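You operate a simulated robot arm through the tools that you are given. There is no shell and no other tool. Be economical: measure what you need, move in short steps, check, and stop when the job is done.

The job below is to be done with a simulated robot arm. You get a single attempt, and the scene is never put back.

## Task
Get blower two's air flowing and throttle it to about 1.2 A.
Fine: stop it and let it rest, then move the green lever to bay 2, start it again and leave it running.

Only the result counts: the job must be done as asked and must still hold three seconds after the hand-in. Knocking over, shifting, dropping, spilling or breaking anything else fails it.

## Robot
A 7-joint arm with a fingered hand, fixed in place. Base frame: the origin is at the foot of the arm, x ahead of it, y to its left, z up. Units: mm, degrees, N and s.
With the tool pointing down near the work surface it reaches from about 100 to 520 mm from the base axis. Its first joint turns from -166.0 to 166.0 degrees. Payload 4 kg.
The TCP is the grasp point between the finger pads, 26 mm short of the fingertips. In the tool frame z runs along the fingers and y along their closing line. Largest opening 156 mm; the body of the gripper starts 73 mm behind the TCP. The gripper is a hand of 4 fingers: y runs from the thumb to the fingers, the wrist lies at [0, 0, -239] in the tool frame, and closing takes about 1.5 s.
Orientation is that of the tool frame in the base frame, as [roll, pitch, yaw] about the fixed x, y, z axes, in that order (R = Rz(yaw) Ry(pitch) Rx(roll)). With the fingers straight down and closing along the base's y, the tool's x points along the base's -x, its y along +y and its z along -z.

## Interface
- The arm moves only by the tool step_arm. Its argument "deltas" is a list of rows, each an object of numbers (a shift or turn left out is 0, a gripper value left out holds the last): "x", "y", "z": the shift along the tool's x, y, z in mm; "ax", "ay", "az": the turn, a rotation vector about the tool's x, y, z in rad. In form: [{"x": .., "y": .., "z": .., "ax": .., "ay": .., "az": ..}, ...]. A call has 1 to 10 rows; each row shifts and turns the commanded pose from where the row before left it, along the tool's axes as they then stand. "claw" is the gripper command, from -1 (shut) to 1 (fully open), values between in proportion, set as the call begins (left out, the last holds). Rows are played at 5 a second. More than 50 mm and 8.6 degrees between two rows, or a gripper value outside its range, and nothing of the call is played. A pose out of reach is approached as far as the arm can. The call stops where the force on the tool passes 50 N (or 10 N more than at its start, if that is more) or the arm is blocked; 0.2 s more then pass. Each finger travels about 72 mm/s and halts on what it meets, pressing with about 27 N; the grip force reading is that of the motor and also rises with nothing between the fingers. The clock runs only during rows and for 0.2 s after the last one: add rows that do not move to give the fingers time. The reply holds the time, the measured pose of the TCP, the force on the tool along the base axes, the opening and the grip force, in the units named above and with some noise, with the torque about the TCP (base axes, N m) and any sound that the robot's microphone picked up, and new pictures: "views" is both (left out), scene, wrist or none.
- Cameras (640 x 400 px; columns grow to the right, rows downward): "scene" is fixed at [49.2, -489.9, 1628.2]; the picture's right is [0.55, -0.83, 0.00], its down [-0.54, -0.36, -0.76] and it looks along [0.64, 0.42, -0.65] (base axes); focal length 239 px, centre (320, 200). "wrist" rides on the gripper at [58, -58, -91] in the tool frame; the picture's right is [0.71, 0.71, 0.00], its down [-0.53, 0.53, -0.67] and it looks along [-0.47, 0.47, 0.74] (tool axes); focal length 265 px, centre (320, 200). There is no depth. A picture from a camera that has moved, and an enlarged one, comes with that camera's place and axes in the base frame and with its lens. The place of the scene camera against the robot may be out by one fixed shift of up to 12 mm in any direction.
- curl_fingers(finger1, finger2, finger3, thumb_bend): sets how far each is bent, from 0 (flat) to 1 (curled in); at 0.3 the hand is open as for a grip, at 0.7 the pads meet at the TCP. One left out holds its place. A second passes; each finger stops where it meets its share of the squeeze, and holds until it gets a number again. A gripper value or a shape takes the hand back. It gives what a move gives, with no picture; readings hold the bend of each and the force on the fingers (four entries, about 0 where the hand has none), thumb and palm.
- hand_shape(shape): the hand has 4 fingers and takes this shape, open, in about a second: jaw (thumb against the fingers, like two jaws); tri (thumb and two fingers); tip (a fingertip pinch); poke (one finger out to press); point (the index stretched); flat (the hand flat); cup (the hand cupped); fist (a fist). The gripper value then closes the fingers along that shape, each until it touches; the sizes above hold for jaw. It gives what a move gives, with no picture.
- enlarge(camera, box): a new picture of the part [left, top, right, bottom] of that camera's present view, enlarged. It takes no simulated time.
- job_done(): hands the job in; it is judged then, once.

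Go step by step. Nothing tells you positions but the pictures and the camera data: compare them with the known pose of the tool, close in by small moves and look again before you grip or let go. The budget is 120 turns and 200 pictures, counting those below and the enlarged ones. Unless the task says otherwise, let go and move clear before handing in, and close with one line.

The tools are called after "Call:" by a JSON object that holds its "name" and its "arguments". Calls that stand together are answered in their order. step_arm: Moves the arm, as the interface text tells. Its arguments: {"type":"object","properties":{"deltas":{"type":"array","items":{"type":"object","properties":{"x":{"type":"number"},"y":{"type":"number"},"z":{"type":"number"},"ax":{"type":"number"},"ay":{"type":"number"},"az":{"type":"number"}}}},"claw":{"type":"number"},"views":{"type":"string","enum":["both","scene","wrist","none"]}},"required":["deltas"]} The other tools are called the same way: hand_shape (shape) gives the hand a shape; curl_fingers (finger1, finger2, finger3, thumb_bend) moves the fingers one by one; enlarge (camera, box) takes an enlarged picture of a part of a camera's view; job_done () hands the job in.

At the start:

```text
t: 0.0
position: [302.1, -143.7, 1265.1]
orientation: [179.9, 0.0, 179.9]
contact_force: [0.8, -0.2, -0.2]
ft_torque: [-0.01, -0.05, 0.03]
finger_gap: 156.1
grasp_force: 0.0
shape: jaw
bend: [0.3, 0.3, 0.3, 0.3]
finger forces: [0.0, 0.1, 0.0, 0.0, 0.0, 0.0]
```

scene: 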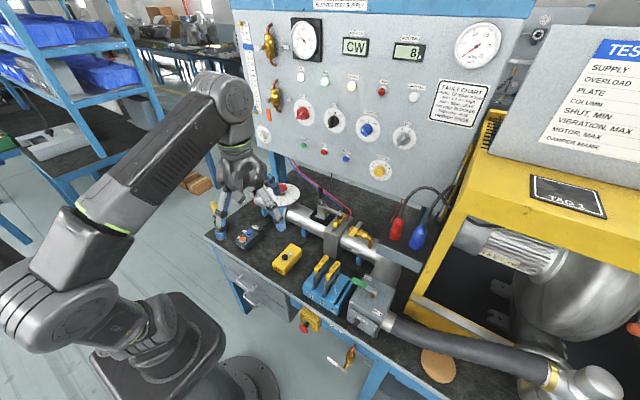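
wrist: 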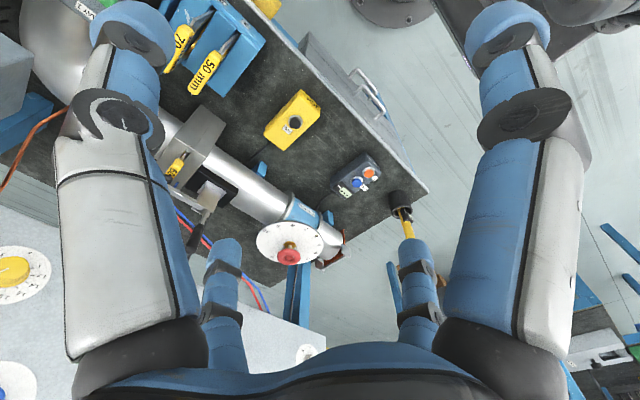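

I see a blower test bench with a panel, dials, valves and levers. I'll enlarge parts of it to read the labels before I move.

Call:
{"name": "enlarge", "arguments": {"camera": "scene", "box": [230, 0, 390, 100]}}

Call:
{"name": "enlarge", "arguments": {"camera": "scene", "box": [370, 0, 530, 130]}}

Call:
{"name": "enlarge", "arguments": {"camera": "scene", "box": [240, 90, 440, 200]}}

Call:
{"name": "enlarge", "arguments": {"camera": "scene", "box": [200, 180, 400, 305]}}

Call:
{"name": "enlarge", "arguments": {"camera": "scene", "box": [270, 250, 470, 375]}}

Call:
{"name": "enlarge", "arguments": {"camera": "scene", "box": [480, 20, 640, 220]}}

```text
4.00 times, centred on (310, 50) of scene
camera zoom: at [49.2, -489.9, 1628.2], right [0.55, -0.83, 0.0], down [-0.54, -0.36, -0.76], along [0.64, 0.42, -0.65], focal length 957 px, centre (360, 800)
```

zoom: 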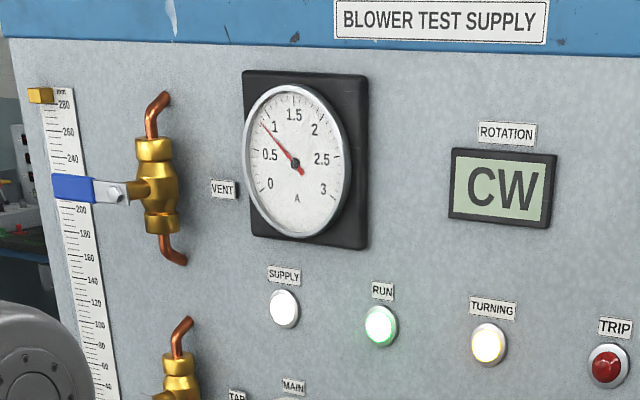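

```text
3.08 times, centred on (450, 65) of scene
camera zoom: at [49.2, -489.9, 1628.2], right [0.55, -0.83, 0.0], down [-0.54, -0.36, -0.76], along [0.64, 0.42, -0.65], focal length 736 px, centre (-80, 615)
```

zoom: 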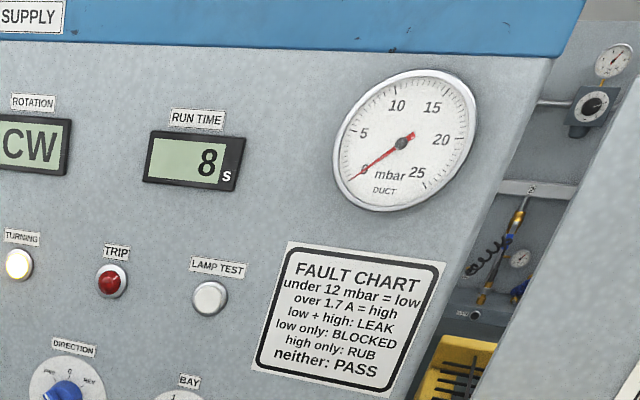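

```text
3.20 times, centred on (340, 145) of scene
camera zoom: at [49.2, -489.9, 1628.2], right [0.55, -0.83, 0.0], down [-0.54, -0.36, -0.76], along [0.64, 0.42, -0.65], focal length 766 px, centre (256, 376)
```

zoom: 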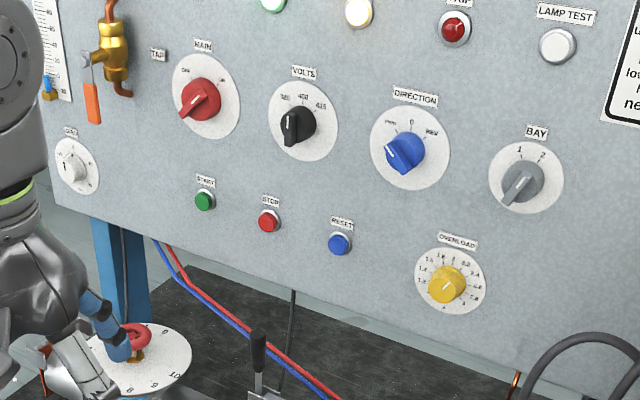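

```text
3.20 times, centred on (300, 242) of scene
camera zoom: at [49.2, -489.9, 1628.2], right [0.55, -0.83, 0.0], down [-0.54, -0.36, -0.76], along [0.64, 0.42, -0.65], focal length 766 px, centre (384, 64)
```

zoom: 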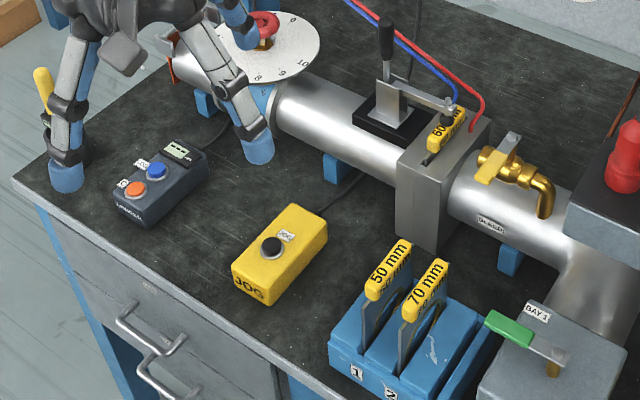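

```text
3.20 times, centred on (370, 312) of scene
camera zoom: at [49.2, -489.9, 1628.2], right [0.55, -0.83, 0.0], down [-0.54, -0.36, -0.76], along [0.64, 0.42, -0.65], focal length 766 px, centre (160, -160)
```

zoom: 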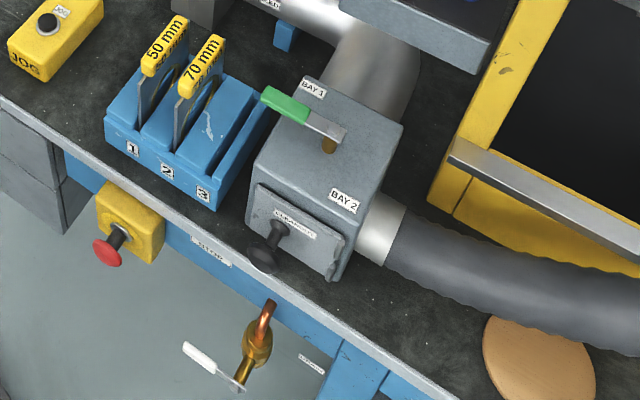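

```text
2.00 times, centred on (560, 120) of scene
camera zoom: at [49.2, -489.9, 1628.2], right [0.55, -0.83, 0.0], down [-0.54, -0.36, -0.76], along [0.64, 0.42, -0.65], focal length 478 px, centre (-160, 360)
```

zoom: 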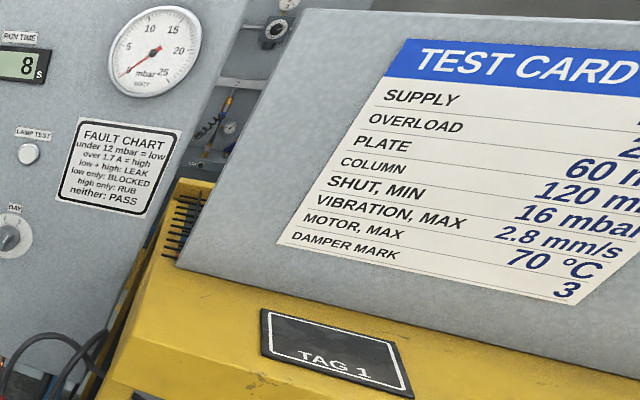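

The blower is already running (RUN lit, CW, about 0.85 A, 0 mbar). I'll look closer at the knobs, the lever box and the damper.

Call:
{"name": "enlarge", "arguments": {"camera": "scene", "box": [285, 90, 365, 140]}}

Call:
{"name": "enlarge", "arguments": {"camera": "scene", "box": [350, 110, 430, 190]}}

Call:
{"name": "enlarge", "arguments": {"camera": "scene", "box": [340, 270, 400, 340]}}

Call:
{"name": "enlarge", "arguments": {"camera": "wrist", "box": [230, 60, 430, 280]}}

Call:
{"name": "enlarge", "arguments": {"camera": "scene", "box": [245, 110, 365, 175]}}

Call:
{"name": "enlarge", "arguments": {"camera": "scene", "box": [440, 180, 640, 400]}}

```text
8.00 times, centred on (325, 115) of scene
camera zoom: at [49.2, -489.9, 1628.2], right [0.55, -0.83, 0.0], down [-0.54, -0.36, -0.76], along [0.64, 0.42, -0.65], focal length 1914 px, centre (280, 880)
```

zoom: 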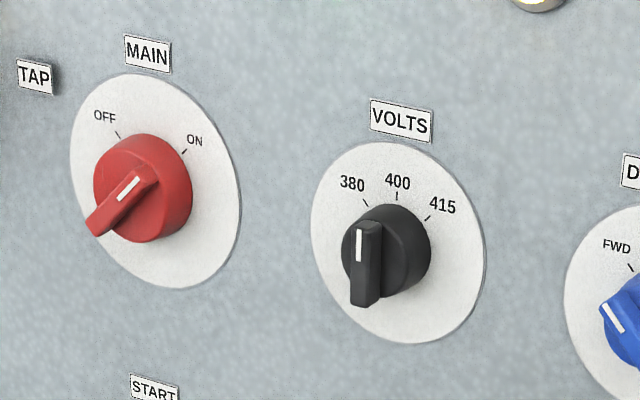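

```text
5.00 times, centred on (390, 150) of scene
camera zoom: at [49.2, -489.9, 1628.2], right [0.55, -0.83, 0.0], down [-0.54, -0.36, -0.76], along [0.64, 0.42, -0.65], focal length 1196 px, centre (-30, 450)
```

zoom: 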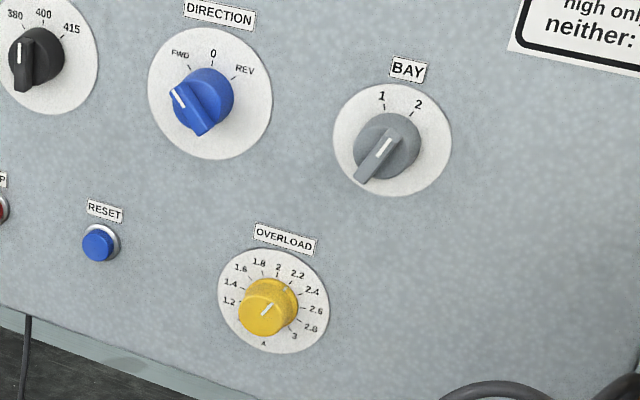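

```text
5.71 times, centred on (370, 305) of scene
camera zoom: at [49.2, -489.9, 1628.2], right [0.55, -0.83, 0.0], down [-0.54, -0.36, -0.76], along [0.64, 0.42, -0.65], focal length 1367 px, centre (34, -400)
```

zoom: 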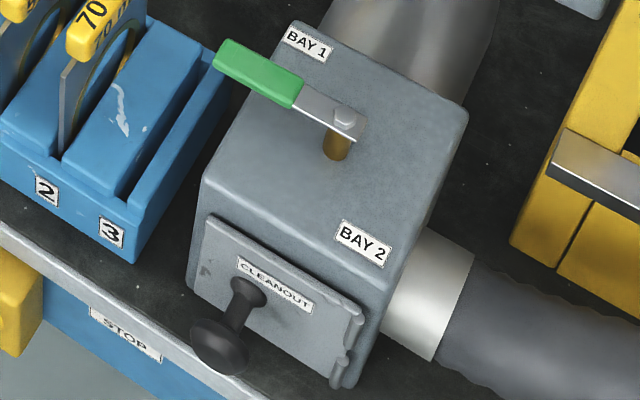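

```text
1.82 times, centred on (330, 170) of wrist
camera zoom: at [244.4, -201.9, 1356.0], right [-0.71, 0.71, 0.0], down [0.53, 0.53, 0.67], along [0.47, 0.47, -0.74], focal length 483 px, centre (302, 254)
```

zoom: 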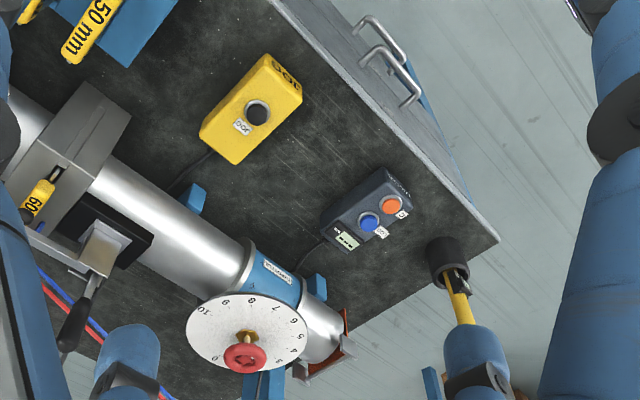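

```text
5.33 times, centred on (305, 142) of scene
camera zoom: at [49.2, -489.9, 1628.2], right [0.55, -0.83, 0.0], down [-0.54, -0.36, -0.76], along [0.64, 0.42, -0.65], focal length 1276 px, centre (400, 507)
```

zoom: 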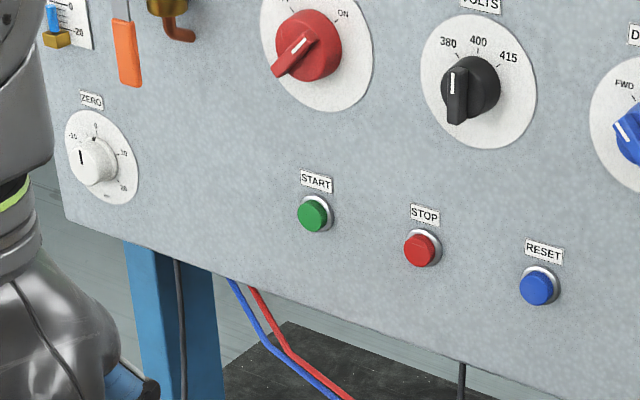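

```text
1.82 times, centred on (540, 290) of scene
camera zoom: at [49.2, -489.9, 1628.2], right [0.55, -0.83, 0.0], down [-0.54, -0.36, -0.76], along [0.64, 0.42, -0.65], focal length 435 px, centre (-80, 36)
```

zoom: 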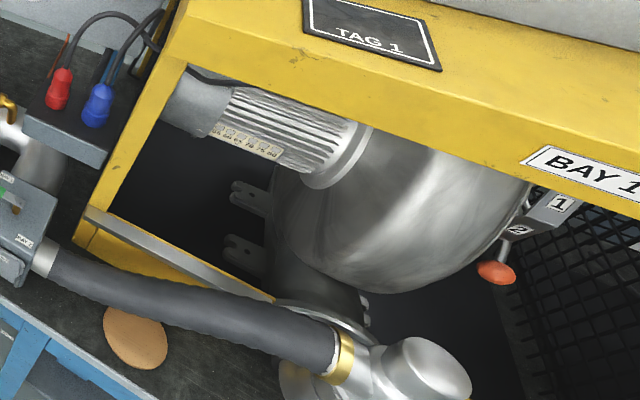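

Blower 2 appears to be running against the closed-off bay, with the green lever at BAY 1. The panel faces -x at about x=765, with STOP near (755,-45,1167) and START near (755,52,1167). I'll set the poke shape and tilt the hand to point forward.

Call:
{"name": "hand_shape", "arguments": {"shape": "poke"}}

Call:
{"name": "step_arm", "arguments": {"deltas": [{"x": -25, "z": 0, "ay": -0.1428}, {"x": -24.7, "z": 3.6, "ay": -0.1428}, {"x": -24, "z": 7, "ay": -0.1428}, {"x": -22.7, "z": 10.4, "ay": -0.1428}, {"x": -21, "z": 13.5, "ay": -0.1428}, {"x": -18.9, "z": 16.4, "ay": -0.1428}, {"x": -16.4, "z": 18.9, "ay": -0.1428}, {"x": -13.5, "z": 21, "ay": -0.1428}, {"x": -10.4, "z": 22.7, "ay": -0.1428}, {"x": -7, "z": 24, "ay": -0.1428}]}}

```text
t: 0.9
position: [301.9, -143.7, 1264.6]
orientation: [180.0, 0.0, 180.0]
contact_force: [0.3, 0.6, -0.6]
ft_torque: [0.0, 0.04, 0.0]
finger_gap: 0.0
grasp_force: 0.1
shape: poke
bend: [1.0, 1.0, 1.0, 0.91]
finger forces: [0.0, 0.0, 0.1, 0.0, 0.0, 0.0]
```

```text
t: 3.1
position: [552.5, -144.0, 1264.3]
orientation: [179.7, 81.9, 179.7]
contact_force: [0.7, -0.5, 0.7]
ft_torque: [-0.04, -0.01, 0.01]
finger_gap: 0.0
grasp_force: 0.1
shape: poke
bend: [1.0, 1.0, 1.0, 0.91]
finger forces: [0.0, 0.0, 0.0, 0.0, 0.0, 0.0]
camera wrist: at [454.1, -201.8, 1219.8], right [-0.1, 0.71, -0.7], down [-0.59, 0.53, 0.62], along [0.8, 0.47, 0.36], focal length 265 px, centre (320, 200)
```

scene: 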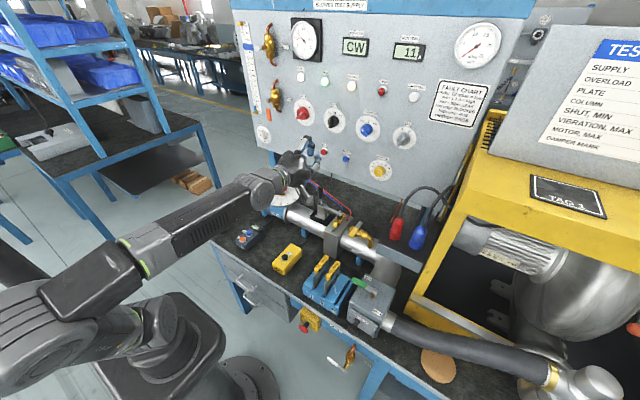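
wrist: 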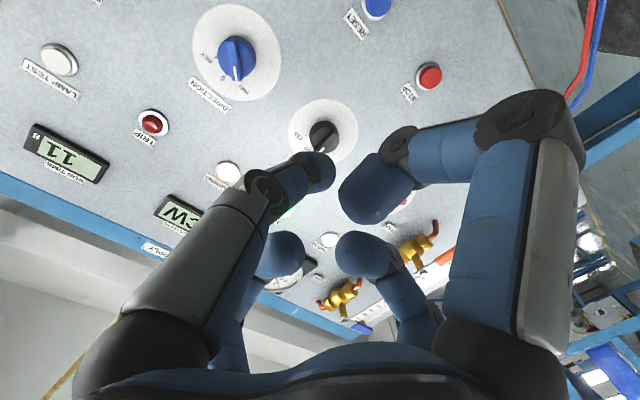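

The STOP button is visible to the wrist camera. I'll check how the hand is shaped.

Call:
{"name": "enlarge", "arguments": {"camera": "scene", "box": [270, 120, 350, 200]}}

Call:
{"name": "enlarge", "arguments": {"camera": "wrist", "box": [200, 60, 520, 330]}}

```text
5.00 times, centred on (310, 160) of scene
camera zoom: at [49.2, -489.9, 1628.2], right [0.55, -0.83, 0.0], down [-0.54, -0.36, -0.76], along [0.64, 0.42, -0.65], focal length 1196 px, centre (370, 400)
```

zoom: 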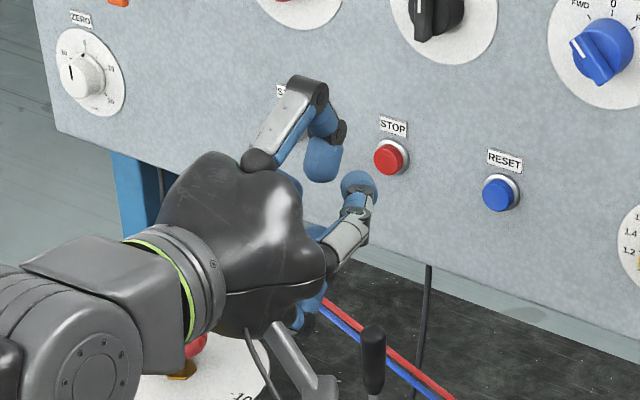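

```text
1.48 times, centred on (360, 195) of wrist
camera zoom: at [454.1, -201.8, 1219.8], right [-0.1, 0.71, -0.7], down [-0.59, 0.53, 0.62], along [0.8, 0.47, 0.36], focal length 393 px, centre (261, 207)
```

zoom: 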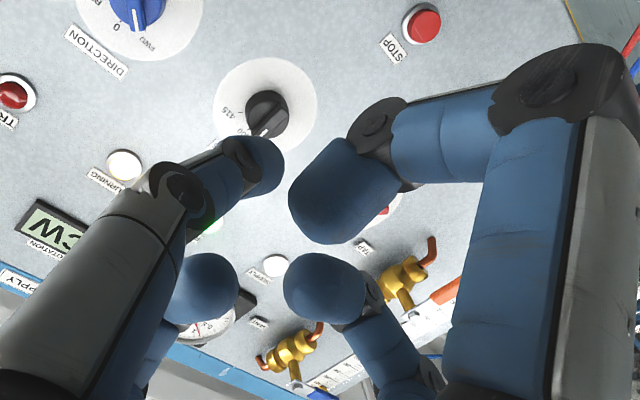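

The poke shape shows no clearly extended finger, so I'll compare it with "point".

Call:
{"name": "hand_shape", "arguments": {"shape": "point"}}

Call:
{"name": "enlarge", "arguments": {"camera": "scene", "box": [270, 120, 350, 200]}}

Call:
{"name": "enlarge", "arguments": {"camera": "wrist", "box": [0, 0, 640, 400]}}

```text
t: 4.0
position: [552.1, -144.4, 1265.8]
orientation: [-180.0, 81.9, 180.0]
contact_force: [-0.1, -0.4, 0.3]
ft_torque: [0.02, 0.0, 0.01]
finger_gap: 150.0
grasp_force: 0.0
shape: point
bend: [0.7, 1.0, 1.0, 0.79]
finger forces: [0.1, 0.0, 0.0, 0.0, 0.0, 0.1]
```

```text
5.00 times, centred on (310, 160) of scene
camera zoom: at [49.2, -489.9, 1628.2], right [0.55, -0.83, 0.0], down [-0.54, -0.36, -0.76], along [0.64, 0.42, -0.65], focal length 1196 px, centre (370, 400)
```

zoom: 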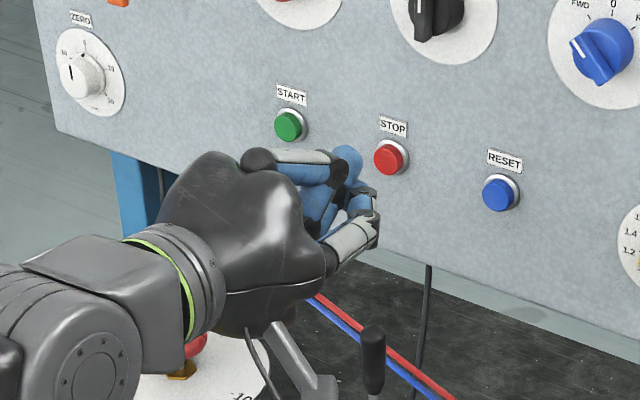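

```text
1.00 times, centred on (320, 200) of wrist (not enlarged: the box is as wide or as high as the picture)
camera zoom: at [453.7, -201.9, 1220.1], right [-0.1, 0.71, -0.7], down [-0.59, 0.53, 0.62], along [0.8, 0.47, 0.36], focal length 265 px, centre (320, 200)
```

zoom: 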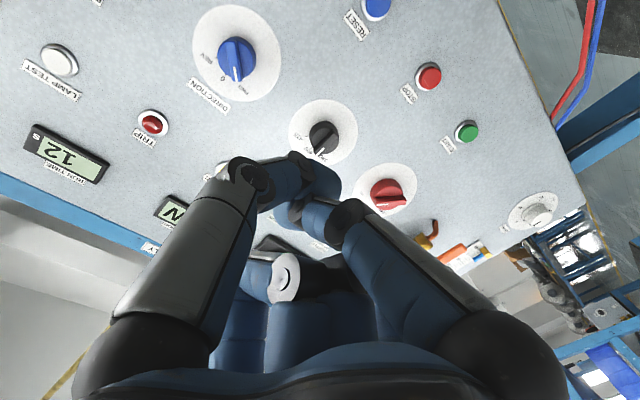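

In "point", the index and thumb meet at the TCP. I'll try stretching one finger out by itself.

Call:
{"name": "curl_fingers", "arguments": {"finger1": 0.3, "finger2": 1, "finger3": 1, "thumb_bend": 1}}

Call:
{"name": "enlarge", "arguments": {"camera": "scene", "box": [270, 120, 350, 200]}}

Call:
{"name": "enlarge", "arguments": {"camera": "wrist", "box": [0, 0, 640, 400]}}

```text
t: 5.0
position: [553.2, -144.1, 1265.2]
orientation: [180.0, 81.8, 180.0]
contact_force: [0.2, 0.4, -0.5]
ft_torque: [0.0, -0.01, 0.02]
finger_gap: 10.1
grasp_force: 0.1
shape: fingers
bend: [0.7, 1.0, 1.0, 0.8]
finger forces: [0.0, 0.0, 0.0, 0.0, 0.0, 0.0]
```

```text
5.00 times, centred on (310, 160) of scene
camera zoom: at [49.2, -489.9, 1628.2], right [0.55, -0.83, 0.0], down [-0.54, -0.36, -0.76], along [0.64, 0.42, -0.65], focal length 1196 px, centre (370, 400)
```

zoom: 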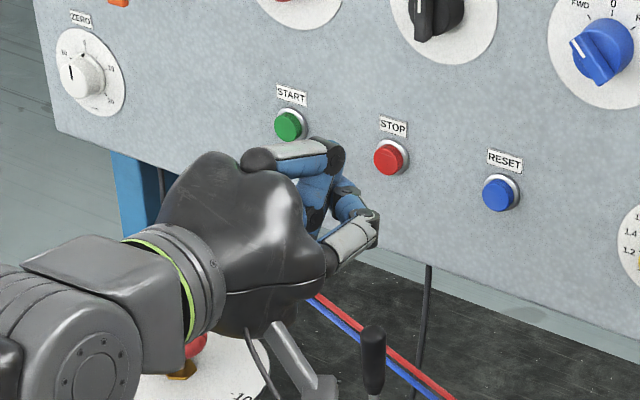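

```text
1.00 times, centred on (320, 200) of wrist (not enlarged: the box is as wide or as high as the picture)
camera zoom: at [453.9, -201.9, 1220.0], right [-0.1, 0.71, -0.7], down [-0.59, 0.53, 0.62], along [0.8, 0.47, 0.36], focal length 265 px, centre (320, 200)
```

zoom: 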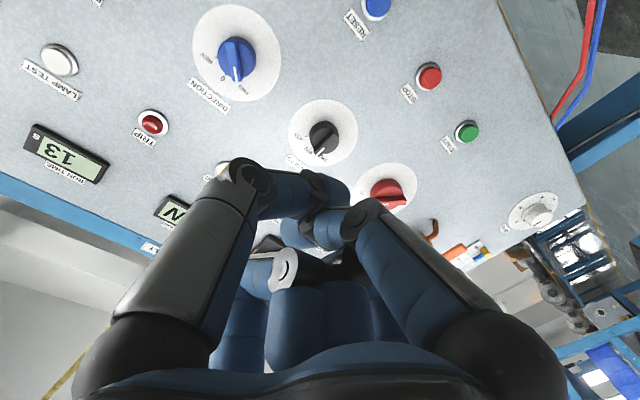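

Finger 1 and the thumb tangled together. I'll open both, then decide.

Call:
{"name": "curl_fingers", "arguments": {"finger1": 0.15, "thumb_bend": 0.4}}

Call:
{"name": "enlarge", "arguments": {"camera": "scene", "box": [270, 120, 350, 200]}}

Call:
{"name": "enlarge", "arguments": {"camera": "wrist", "box": [0, 0, 640, 400]}}

```text
t: 6.0
position: [552.8, -144.3, 1263.8]
orientation: [-180.0, 81.9, 179.9]
contact_force: [0.6, -0.3, -1.6]
ft_torque: [0.0, 0.03, 0.02]
finger_gap: 109.1
grasp_force: 0.1
shape: fingers
bend: [0.15, 1.0, 1.0, 0.4]
finger forces: [0.1, 0.0, 0.0, 0.0, 0.2, 0.0]
```

```text
5.00 times, centred on (310, 160) of scene
camera zoom: at [49.2, -489.9, 1628.2], right [0.55, -0.83, 0.0], down [-0.54, -0.36, -0.76], along [0.64, 0.42, -0.65], focal length 1196 px, centre (370, 400)
```

zoom: 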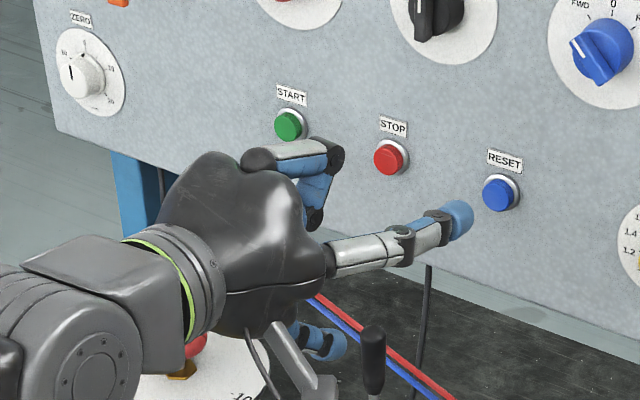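

```text
1.00 times, centred on (320, 200) of wrist (not enlarged: the box is as wide or as high as the picture)
camera zoom: at [453.9, -201.9, 1220.0], right [-0.1, 0.71, -0.7], down [-0.59, 0.53, 0.62], along [0.8, 0.47, 0.36], focal length 265 px, centre (320, 200)
```

zoom: 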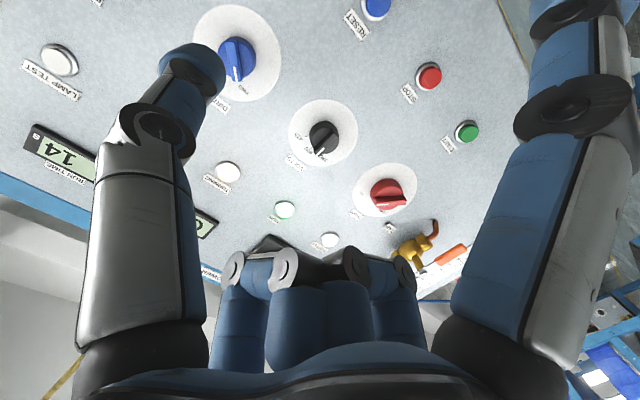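

I'll try the "tip" shape closed, which should give a pinched tip just ahead of the TCP.

Call:
{"name": "hand_shape", "arguments": {"shape": "tip"}}

Call:
{"name": "step_arm", "arguments": {"deltas": [{"ay": -0.1428}, {}, {}, {}, {}, {}, {}, {}], "claw": -1, "views": "wrist"}}

Call:
{"name": "enlarge", "arguments": {"camera": "scene", "box": [270, 120, 350, 200]}}

```text
t: 6.9
position: [552.4, -143.3, 1265.4]
orientation: [179.9, 81.7, 179.9]
contact_force: [-0.1, -0.3, 0.7]
ft_torque: [0.01, 0.02, 0.0]
finger_gap: 156.1
grasp_force: 0.1
shape: tip
bend: [0.12, 0.3, 0.12, 0.3]
finger forces: [0.1, 0.0, 0.0, 0.1, 0.0, 0.0]
```

```text
t: 8.7
position: [552.4, -143.4, 1264.7]
orientation: [-21.4, 90.0, -21.5]
contact_force: [0.5, -0.7, -0.7]
ft_torque: [0.02, -0.02, 0.03]
finger_gap: 0.0
grasp_force: 27.2
shape: tip
bend: [0.25, 0.7, 0.25, 0.7]
finger forces: [0.0, 0.0, 0.0, 0.0, 0.0, 0.1]
camera wrist: at [461.1, -202.1, 1206.6], right [0.0, 0.71, -0.71], down [-0.67, 0.53, 0.53], along [0.74, 0.47, 0.47], focal length 265 px, centre (320, 200)
```

wrist: 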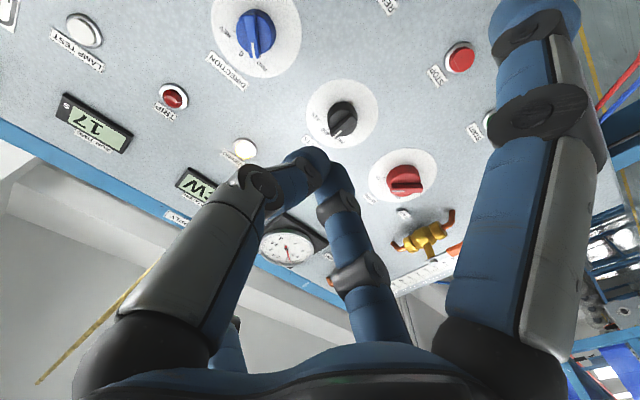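

```text
5.00 times, centred on (310, 160) of scene
camera zoom: at [49.2, -489.9, 1628.2], right [0.55, -0.83, 0.0], down [-0.54, -0.36, -0.76], along [0.64, 0.42, -0.65], focal length 1196 px, centre (370, 400)
```

zoom: 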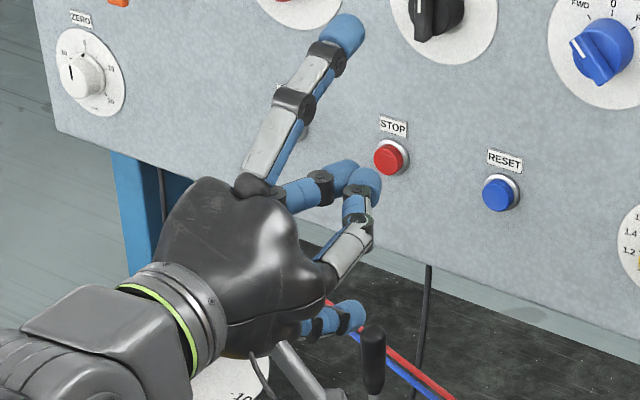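

The thumb and middle finger now pinch at the TCP. I'll curl the other two fingers away.

Call:
{"name": "curl_fingers", "arguments": {"finger1": 1, "finger3": 1}}

Call:
{"name": "enlarge", "arguments": {"camera": "wrist", "box": [0, 0, 640, 400]}}

Call:
{"name": "enlarge", "arguments": {"camera": "scene", "box": [270, 120, 350, 200]}}

```text
t: 9.7
position: [552.4, -143.7, 1265.2]
orientation: [-13.2, 89.9, -13.0]
contact_force: [0.3, -1.1, 0.5]
ft_torque: [0.0, 0.01, -0.04]
finger_gap: 0.0
grasp_force: 0.0
shape: fingers
bend: [0.67, 0.7, 0.67, 0.7]
finger forces: [0.0, 0.0, 0.0, 0.1, 0.1, 0.1]
```

```text
1.00 times, centred on (320, 200) of wrist (not enlarged: the box is as wide or as high as the picture)
camera zoom: at [461.1, -202.1, 1206.5], right [0.0, 0.71, -0.71], down [-0.67, 0.53, 0.53], along [0.74, 0.47, 0.47], focal length 265 px, centre (320, 200)
```

zoom: 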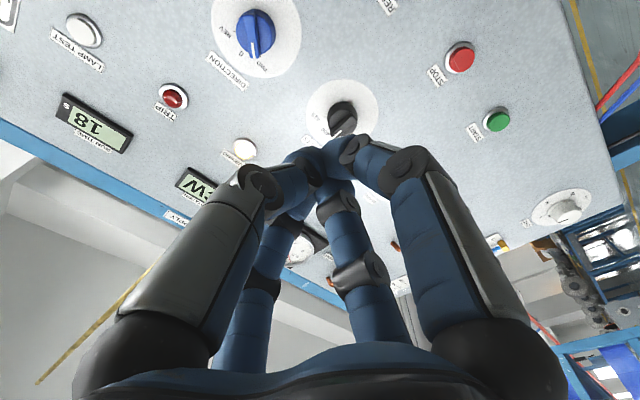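

```text
5.00 times, centred on (310, 160) of scene
camera zoom: at [49.2, -489.9, 1628.2], right [0.55, -0.83, 0.0], down [-0.54, -0.36, -0.76], along [0.64, 0.42, -0.65], focal length 1196 px, centre (370, 400)
```

zoom: 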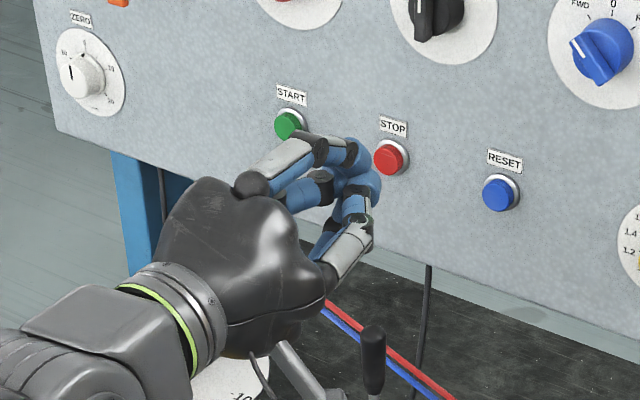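

The fingertip cluster is compact. STOP comes out near (755,-52,1156), so I'll move in front of it, about 95 mm short.

Call:
{"name": "step_arm", "arguments": {"deltas": [{"x": 27, "y": 23, "z": 20}, {"x": 27, "y": 23, "z": 20}, {"x": 27, "y": 23, "z": 20}, {"x": 28, "y": 23, "z": 20}, {}]}}

```text
t: 10.9
position: [633.7, -52.0, 1156.8]
orientation: [166.9, 90.0, 166.8]
contact_force: [2.0, 0.3, 0.5]
ft_torque: [-0.02, -0.01, 0.01]
finger_gap: 0.0
grasp_force: 0.1
shape: fingers
bend: [0.67, 0.7, 0.67, 0.7]
finger forces: [0.0, 0.0, 0.0, 0.1, 0.1, 0.0]
camera wrist: at [542.2, -109.6, 1098.6], right [0.0, 0.71, -0.71], down [-0.67, 0.53, 0.53], along [0.74, 0.47, 0.47], focal length 265 px, centre (320, 200)
```

scene: 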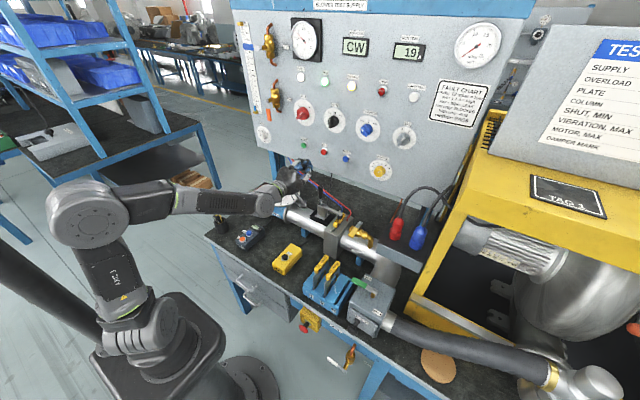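
wrist: 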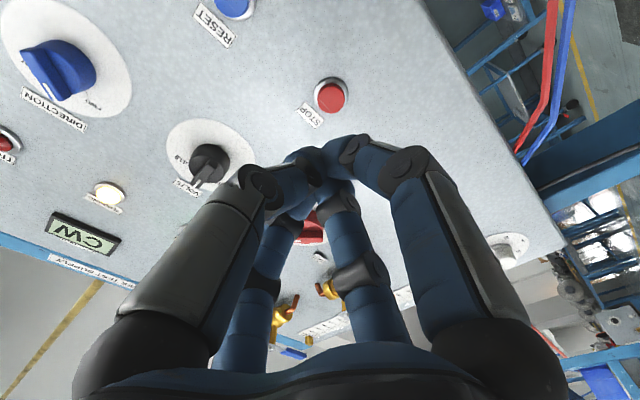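

Triangulation gives the STOP face at (772,-43,1153) and START at (772,57,1152). I'll align and approach to about 12 mm off.

Call:
{"name": "step_arm", "arguments": {"deltas": [{"x": 4, "y": 8.5, "z": 35}, {"z": 35}, {"z": 25}, {}]}}

Call:
{"name": "enlarge", "arguments": {"camera": "scene", "box": [280, 120, 360, 180]}}

```text
t: 11.9
position: [727.0, -43.0, 1151.6]
orientation: [134.4, 90.0, 134.3]
contact_force: [1.1, -0.2, -0.2]
ft_torque: [-0.02, -0.03, -0.03]
finger_gap: 0.0
grasp_force: 0.1
shape: fingers
bend: [0.67, 0.7, 0.67, 0.7]
finger forces: [0.0, 0.0, 0.1, 0.1, 0.0, 0.0]
camera wrist: at [636.2, -100.7, 1093.4], right [0.0, 0.71, -0.71], down [-0.67, 0.53, 0.53], along [0.74, 0.47, 0.47], focal length 265 px, centre (320, 200)
```

scene: 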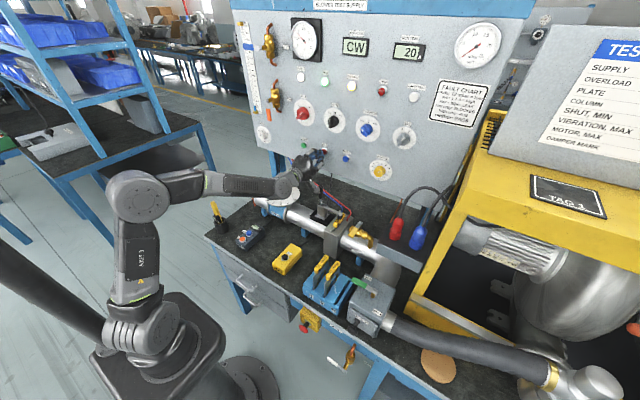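
wrist: 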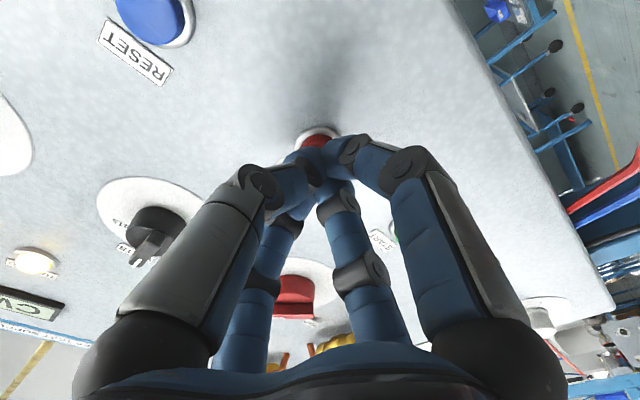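

```text
6.67 times, centred on (320, 150) of scene
camera zoom: at [49.2, -489.9, 1628.2], right [0.55, -0.83, 0.0], down [-0.54, -0.36, -0.76], along [0.64, 0.42, -0.65], focal length 1595 px, centre (320, 533)
```

zoom: 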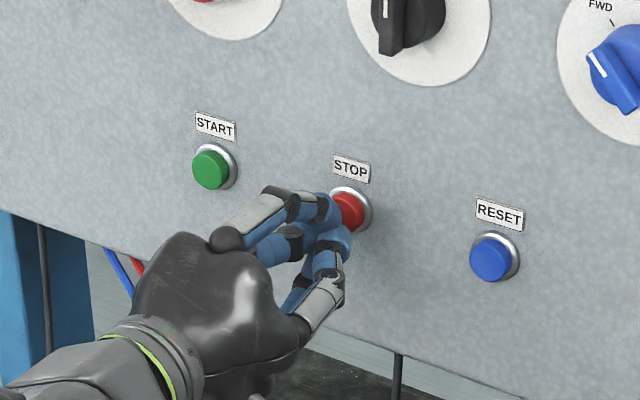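

It lines up with STOP, so I'll press in 3 mm rows.

Call:
{"name": "step_arm", "arguments": {"deltas": [{"z": 4}, {"z": 4}, {"z": 3}, {"z": 3}, {"z": 3}, {"z": 3}, {"z": 3}], "views": "scene"}}

Call:
{"name": "enlarge", "arguments": {"camera": "scene", "box": [280, 10, 440, 110]}}

```text
t: 13.5
position: [747.0, -42.4, 1151.8]
orientation: [-120.7, 89.8, -120.7]
contact_force: [-44.7, 3.9, 2.4]
ft_torque: [-0.32, 0.54, 0.45]
finger_gap: 0.0
grasp_force: 0.1
shape: fingers
bend: [0.67, 0.7, 0.71, 0.7]
finger forces: [0.0, 0.0, 0.0, 0.0, 0.1, 0.1]
heard: click
stopped in row 7: the force on the tool passed its limit at 55 N (the readings are from after the stop); the commanded pose is now the measured one
```

scene: 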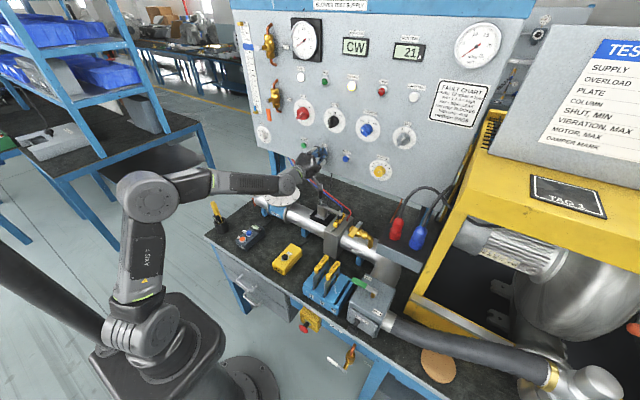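

```text
4.00 times, centred on (360, 60) of scene
camera zoom: at [49.2, -489.9, 1628.2], right [0.55, -0.83, 0.0], down [-0.54, -0.36, -0.76], along [0.64, 0.42, -0.65], focal length 957 px, centre (160, 760)
```

zoom: 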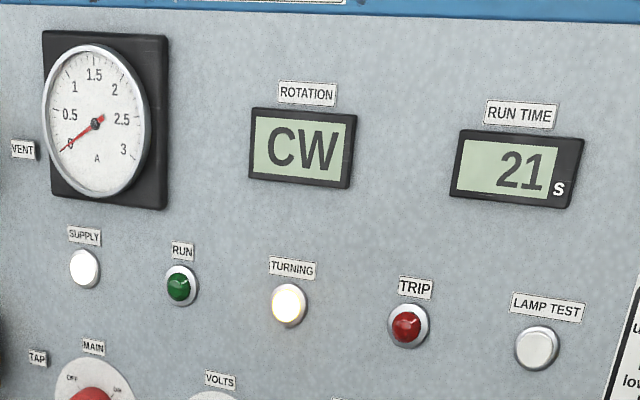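

STOP clicked: RUN is out, current is 0 and TURNING is still coasting. I'll retract and swing toward the lever box while it comes to rest.

Call:
{"name": "step_arm", "arguments": {"deltas": [{"z": -45}, {"z": -45}, {"z": -45}, {"x": 10, "y": -37, "z": -26, "ay": 0.112}, {"x": 12.8, "y": -37, "z": -24.7, "ay": 0.112}, {"x": 15.5, "y": -37, "z": -23.1, "ay": 0.112}, {"x": 18, "y": -37, "z": -21.2, "ay": 0.112}, {"x": 20.3, "y": -37, "z": -19.1, "ay": 0.112}, {"x": 22.3, "y": -37, "z": -16.7, "ay": 0.112}, {"x": 24, "y": -37, "z": -14.1, "ay": 0.112}]}}

```text
t: 15.7
position: [417.4, -308.8, 1022.9]
orientation: [-179.3, 45.3, -179.2]
contact_force: [0.4, 0.8, -1.0]
ft_torque: [-0.05, 0.01, -0.04]
finger_gap: 0.0
grasp_force: 0.1
shape: fingers
bend: [0.71, 0.7, 0.71, 0.7]
finger forces: [0.0, 0.0, 0.1, 0.1, 0.0, 0.0]
out of reach, approached as far as the arm can: row 8, 9, 10
camera wrist: at [311.3, -366.3, 1044.6], right [-0.5, 0.7, -0.51], down [-0.11, 0.53, 0.84], along [0.86, 0.47, -0.19], focal length 265 px, centre (320, 200)
```

scene: 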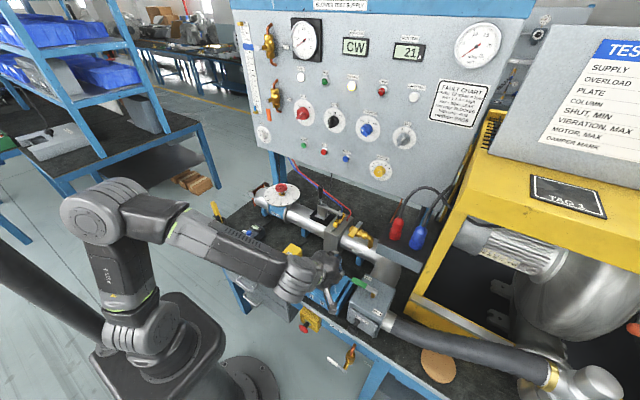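
wrist: 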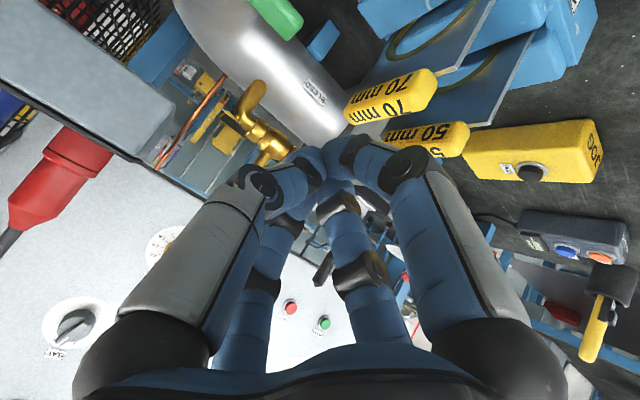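

The arm got close to the blue plate rack, with TCP z lower than I commanded. I'll check the lever and the lamp from the scene camera.

Call:
{"name": "enlarge", "arguments": {"camera": "scene", "box": [310, 230, 430, 350]}}

Call:
{"name": "step_arm", "arguments": {"deltas": [{"x": -25, "z": -25}, {"x": -25, "y": -20, "z": -25}, {"x": -25, "y": -20, "z": -25}, {"y": -30}, {"y": -30}]}}

```text
3.33 times, centred on (370, 290) of scene
camera zoom: at [49.2, -489.9, 1628.2], right [0.55, -0.83, 0.0], down [-0.54, -0.36, -0.76], along [0.64, 0.42, -0.65], focal length 798 px, centre (153, -100)
```

zoom: 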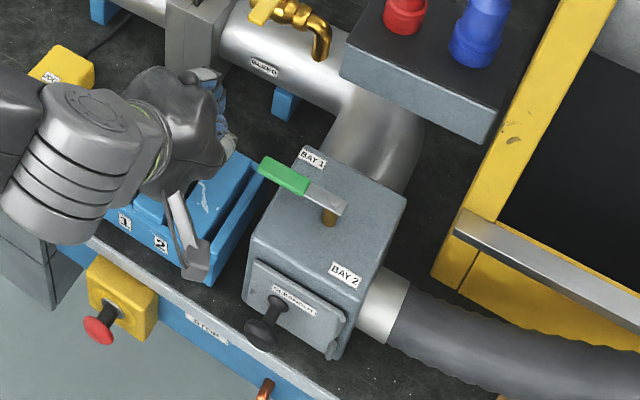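

```text
t: 16.9
position: [388.2, -401.9, 1012.5]
orientation: [-179.3, 45.3, -179.7]
contact_force: [-5.7, -4.6, 1.0]
ft_torque: [0.28, -0.39, 0.29]
finger_gap: 0.0
grasp_force: 0.1
shape: fingers
bend: [0.71, 0.7, 0.71, 0.7]
finger forces: [0.0, 0.1, 0.0, 0.1, 0.0, 0.0]
out of reach, approached as far as the arm can: row 1, 2, 3, 4, 5
camera wrist: at [282.9, -461.0, 1035.9], right [-0.5, 0.7, -0.51], down [-0.1, 0.53, 0.84], along [0.86, 0.47, -0.19], focal length 265 px, centre (320, 200)
```

scene: 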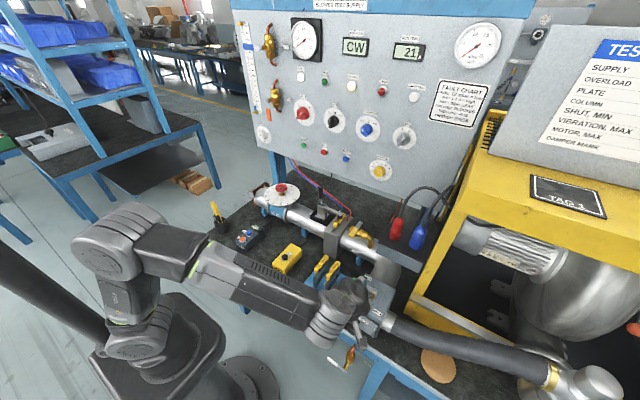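
wrist: 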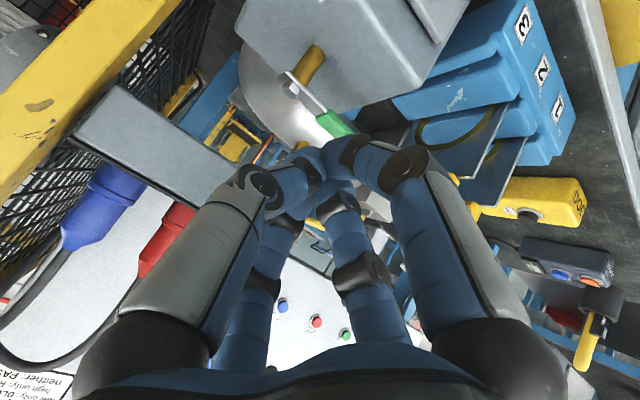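

The arm is being limited by its joints at this tilt and sits lower than commanded, possibly touching something. I'll look before moving.

Call:
{"name": "enlarge", "arguments": {"camera": "scene", "box": [320, 240, 420, 350]}}

Call:
{"name": "enlarge", "arguments": {"camera": "wrist", "box": [200, 20, 480, 220]}}

```text
3.64 times, centred on (370, 295) of scene
camera zoom: at [49.2, -489.9, 1628.2], right [0.55, -0.83, 0.0], down [-0.54, -0.36, -0.76], along [0.64, 0.42, -0.65], focal length 870 px, centre (138, -146)
```

zoom: 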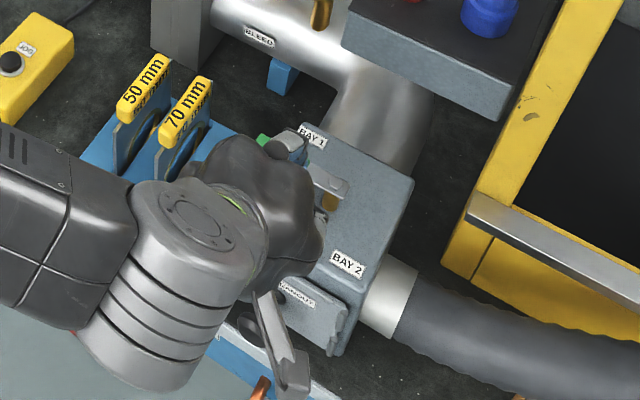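

```text
2.00 times, centred on (340, 120) of wrist
camera zoom: at [282.9, -461.0, 1035.9], right [-0.5, 0.7, -0.51], down [-0.1, 0.53, 0.84], along [0.86, 0.47, -0.19], focal length 531 px, centre (280, 360)
```

zoom: 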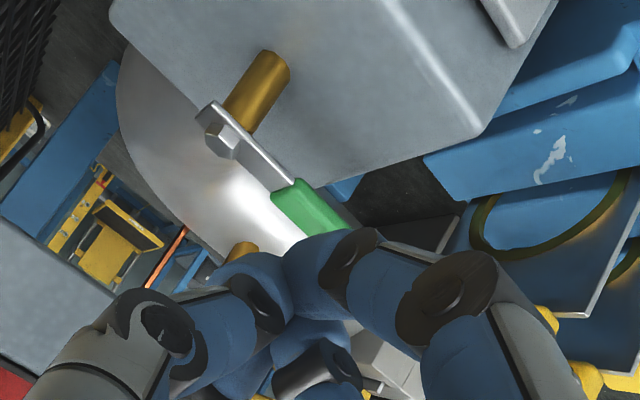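

No clear contact shows. I'll tilt back up so the commanded (higher) pose becomes reachable.

Call:
{"name": "step_arm", "arguments": {"deltas": [{"ay": -0.14}, {"ay": -0.14}, {"ay": -0.14}, {}], "views": "scene"}}

```text
t: 17.9
position: [390.8, -401.4, 1012.2]
orientation: [-179.7, 69.1, -179.7]
contact_force: [-0.1, -0.2, 0.2]
ft_torque: [0.0, 0.01, -0.05]
finger_gap: 0.0
grasp_force: 0.0
shape: fingers
bend: [0.71, 0.7, 0.71, 0.7]
finger forces: [0.0, 0.1, 0.1, 0.0, 0.1, 0.0]
```

scene: 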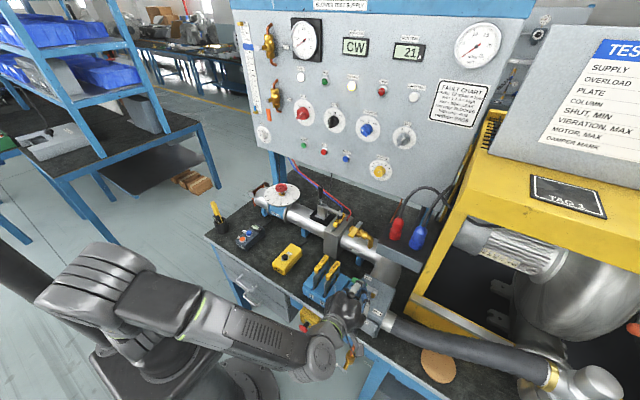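

The arm is free now. I'll raise it 80 mm and get a clear look at the lever.

Call:
{"name": "step_arm", "arguments": {"deltas": [{"x": -37.5, "z": -14.5}, {"x": -37.5, "z": -14.5}, {}]}}

Call:
{"name": "enlarge", "arguments": {"camera": "scene", "box": [320, 240, 420, 350]}}

```text
t: 18.7
position: [390.6, -401.6, 1093.2]
orientation: [-179.7, 69.0, -179.7]
contact_force: [0.7, -0.8, 0.2]
ft_torque: [0.02, -0.02, 0.02]
finger_gap: 0.0
grasp_force: 0.0
shape: fingers
bend: [0.71, 0.7, 0.71, 0.7]
finger forces: [0.0, 0.0, 0.0, 0.0, 0.0, 0.0]
camera wrist: at [285.7, -459.4, 1070.3], right [-0.25, 0.71, -0.66], down [-0.44, 0.53, 0.73], along [0.86, 0.47, 0.17], focal length 265 px, centre (320, 200)
```

scene: 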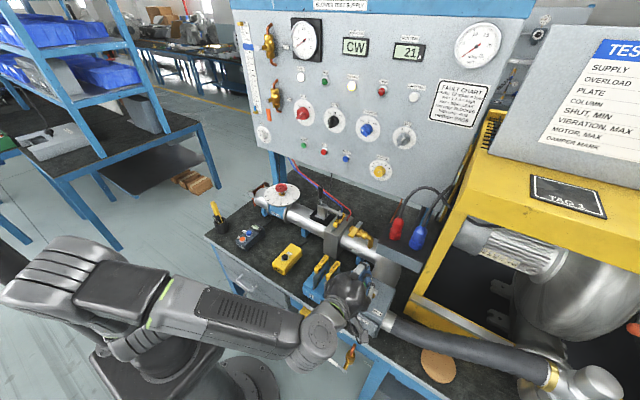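
wrist: 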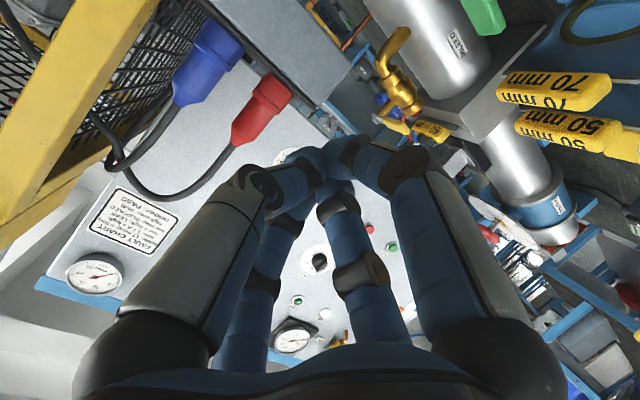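

```text
3.64 times, centred on (370, 295) of scene
camera zoom: at [49.2, -489.9, 1628.2], right [0.55, -0.83, 0.0], down [-0.54, -0.36, -0.76], along [0.64, 0.42, -0.65], focal length 870 px, centre (138, -146)
```

zoom: 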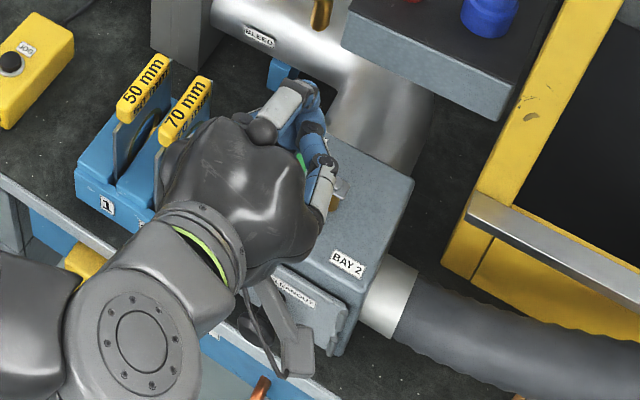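

I'll yaw the tool so it points radially toward the lever, which should free up the wrist, and back off a bit.

Call:
{"name": "step_arm", "arguments": {"deltas": [{"ax": 0.124, "az": 0.0475, "y": 10, "z": -12}, {"ax": 0.124, "az": 0.0475, "y": 10, "z": -12}, {"ax": 0.124, "az": 0.0475, "y": 10, "z": -12}, {"ax": 0.124, "az": 0.0475, "y": 10, "z": -12}, {"ax": 0.124, "az": 0.0475, "y": 10, "z": -12}, {"ay": 0.14}, {"ay": 0.14}, {"ay": 0.14}, {"ay": 0.14}]}}

Call:
{"name": "enlarge", "arguments": {"camera": "scene", "box": [290, 60, 370, 110]}}

```text
t: 20.7
position: [351.7, -340.5, 1109.5]
orientation: [179.8, 66.3, 141.8]
contact_force: [1.0, -0.5, -0.1]
ft_torque: [0.03, 0.02, 0.02]
finger_gap: 0.0
grasp_force: 0.0
shape: fingers
bend: [0.71, 0.7, 0.71, 0.7]
finger forces: [0.0, 0.0, 0.2, 0.0, 0.0, 0.0]
out of reach, approached as far as the arm can: row 6, 7, 8, 9
camera wrist: at [232.1, -320.0, 1091.9], right [0.21, 0.73, -0.65], down [0.01, 0.66, 0.75], along [0.98, -0.16, 0.13], focal length 265 px, centre (320, 200)
```

scene: 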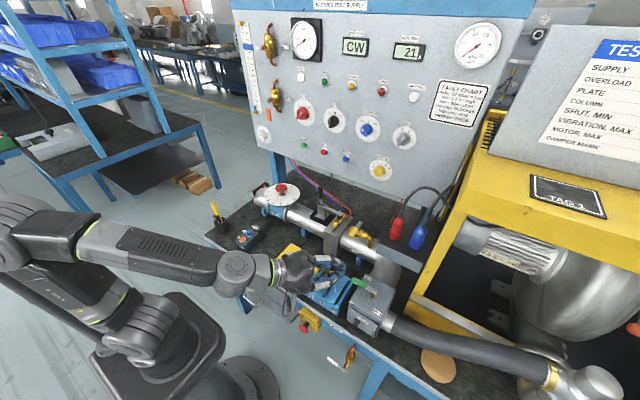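
wrist: 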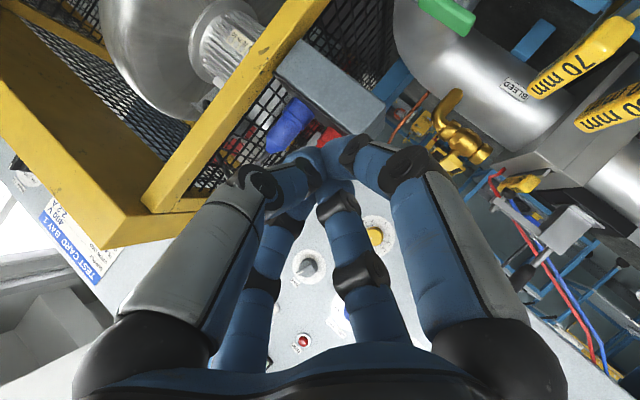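

```text
8.00 times, centred on (330, 85) of scene
camera zoom: at [49.2, -489.9, 1628.2], right [0.55, -0.83, 0.0], down [-0.54, -0.36, -0.76], along [0.64, 0.42, -0.65], focal length 1914 px, centre (240, 1120)
```

zoom: 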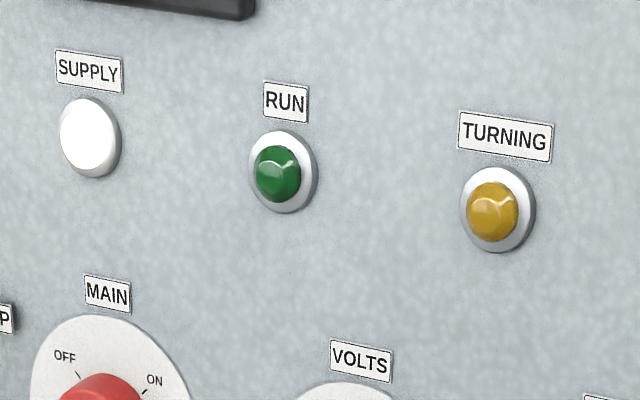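

TURNING is off, so the blower is at rest. The wrist joint is still limiting the tilt, so I'll raise the hand and tilt down higher up, as in the start posture.

Call:
{"name": "step_arm", "arguments": {"deltas": [{"x": -41, "z": -18}, {"x": -41, "z": -18}, {"x": -41, "z": -18}, {"x": -41, "z": -18}, {"ay": 0.14}, {"ay": 0.14}, {"ay": 0.14}, {"ay": 0.14}, {"ay": 0.14}], "views": "scene"}}

```text
t: 22.7
position: [351.8, -336.7, 1288.7]
orientation: [180.0, 26.2, 142.4]
contact_force: [0.6, 0.7, 0.3]
ft_torque: [-0.1, 0.04, -0.1]
finger_gap: 0.1
grasp_force: 0.0
shape: fingers
bend: [0.71, 0.7, 0.71, 0.7]
finger forces: [0.0, 0.0, 0.0, 0.0, 0.0, 0.0]
out of reach, approached as far as the arm can: row 1
```

scene: 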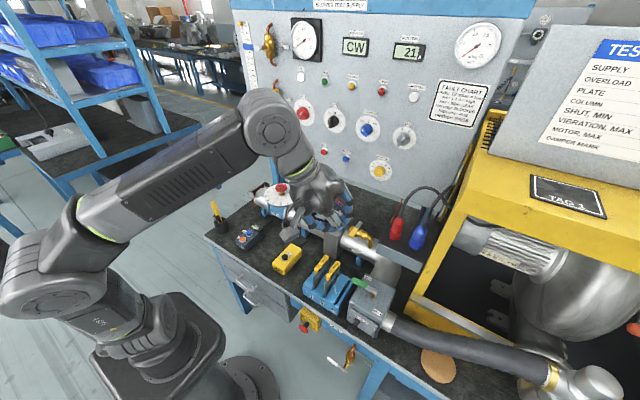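

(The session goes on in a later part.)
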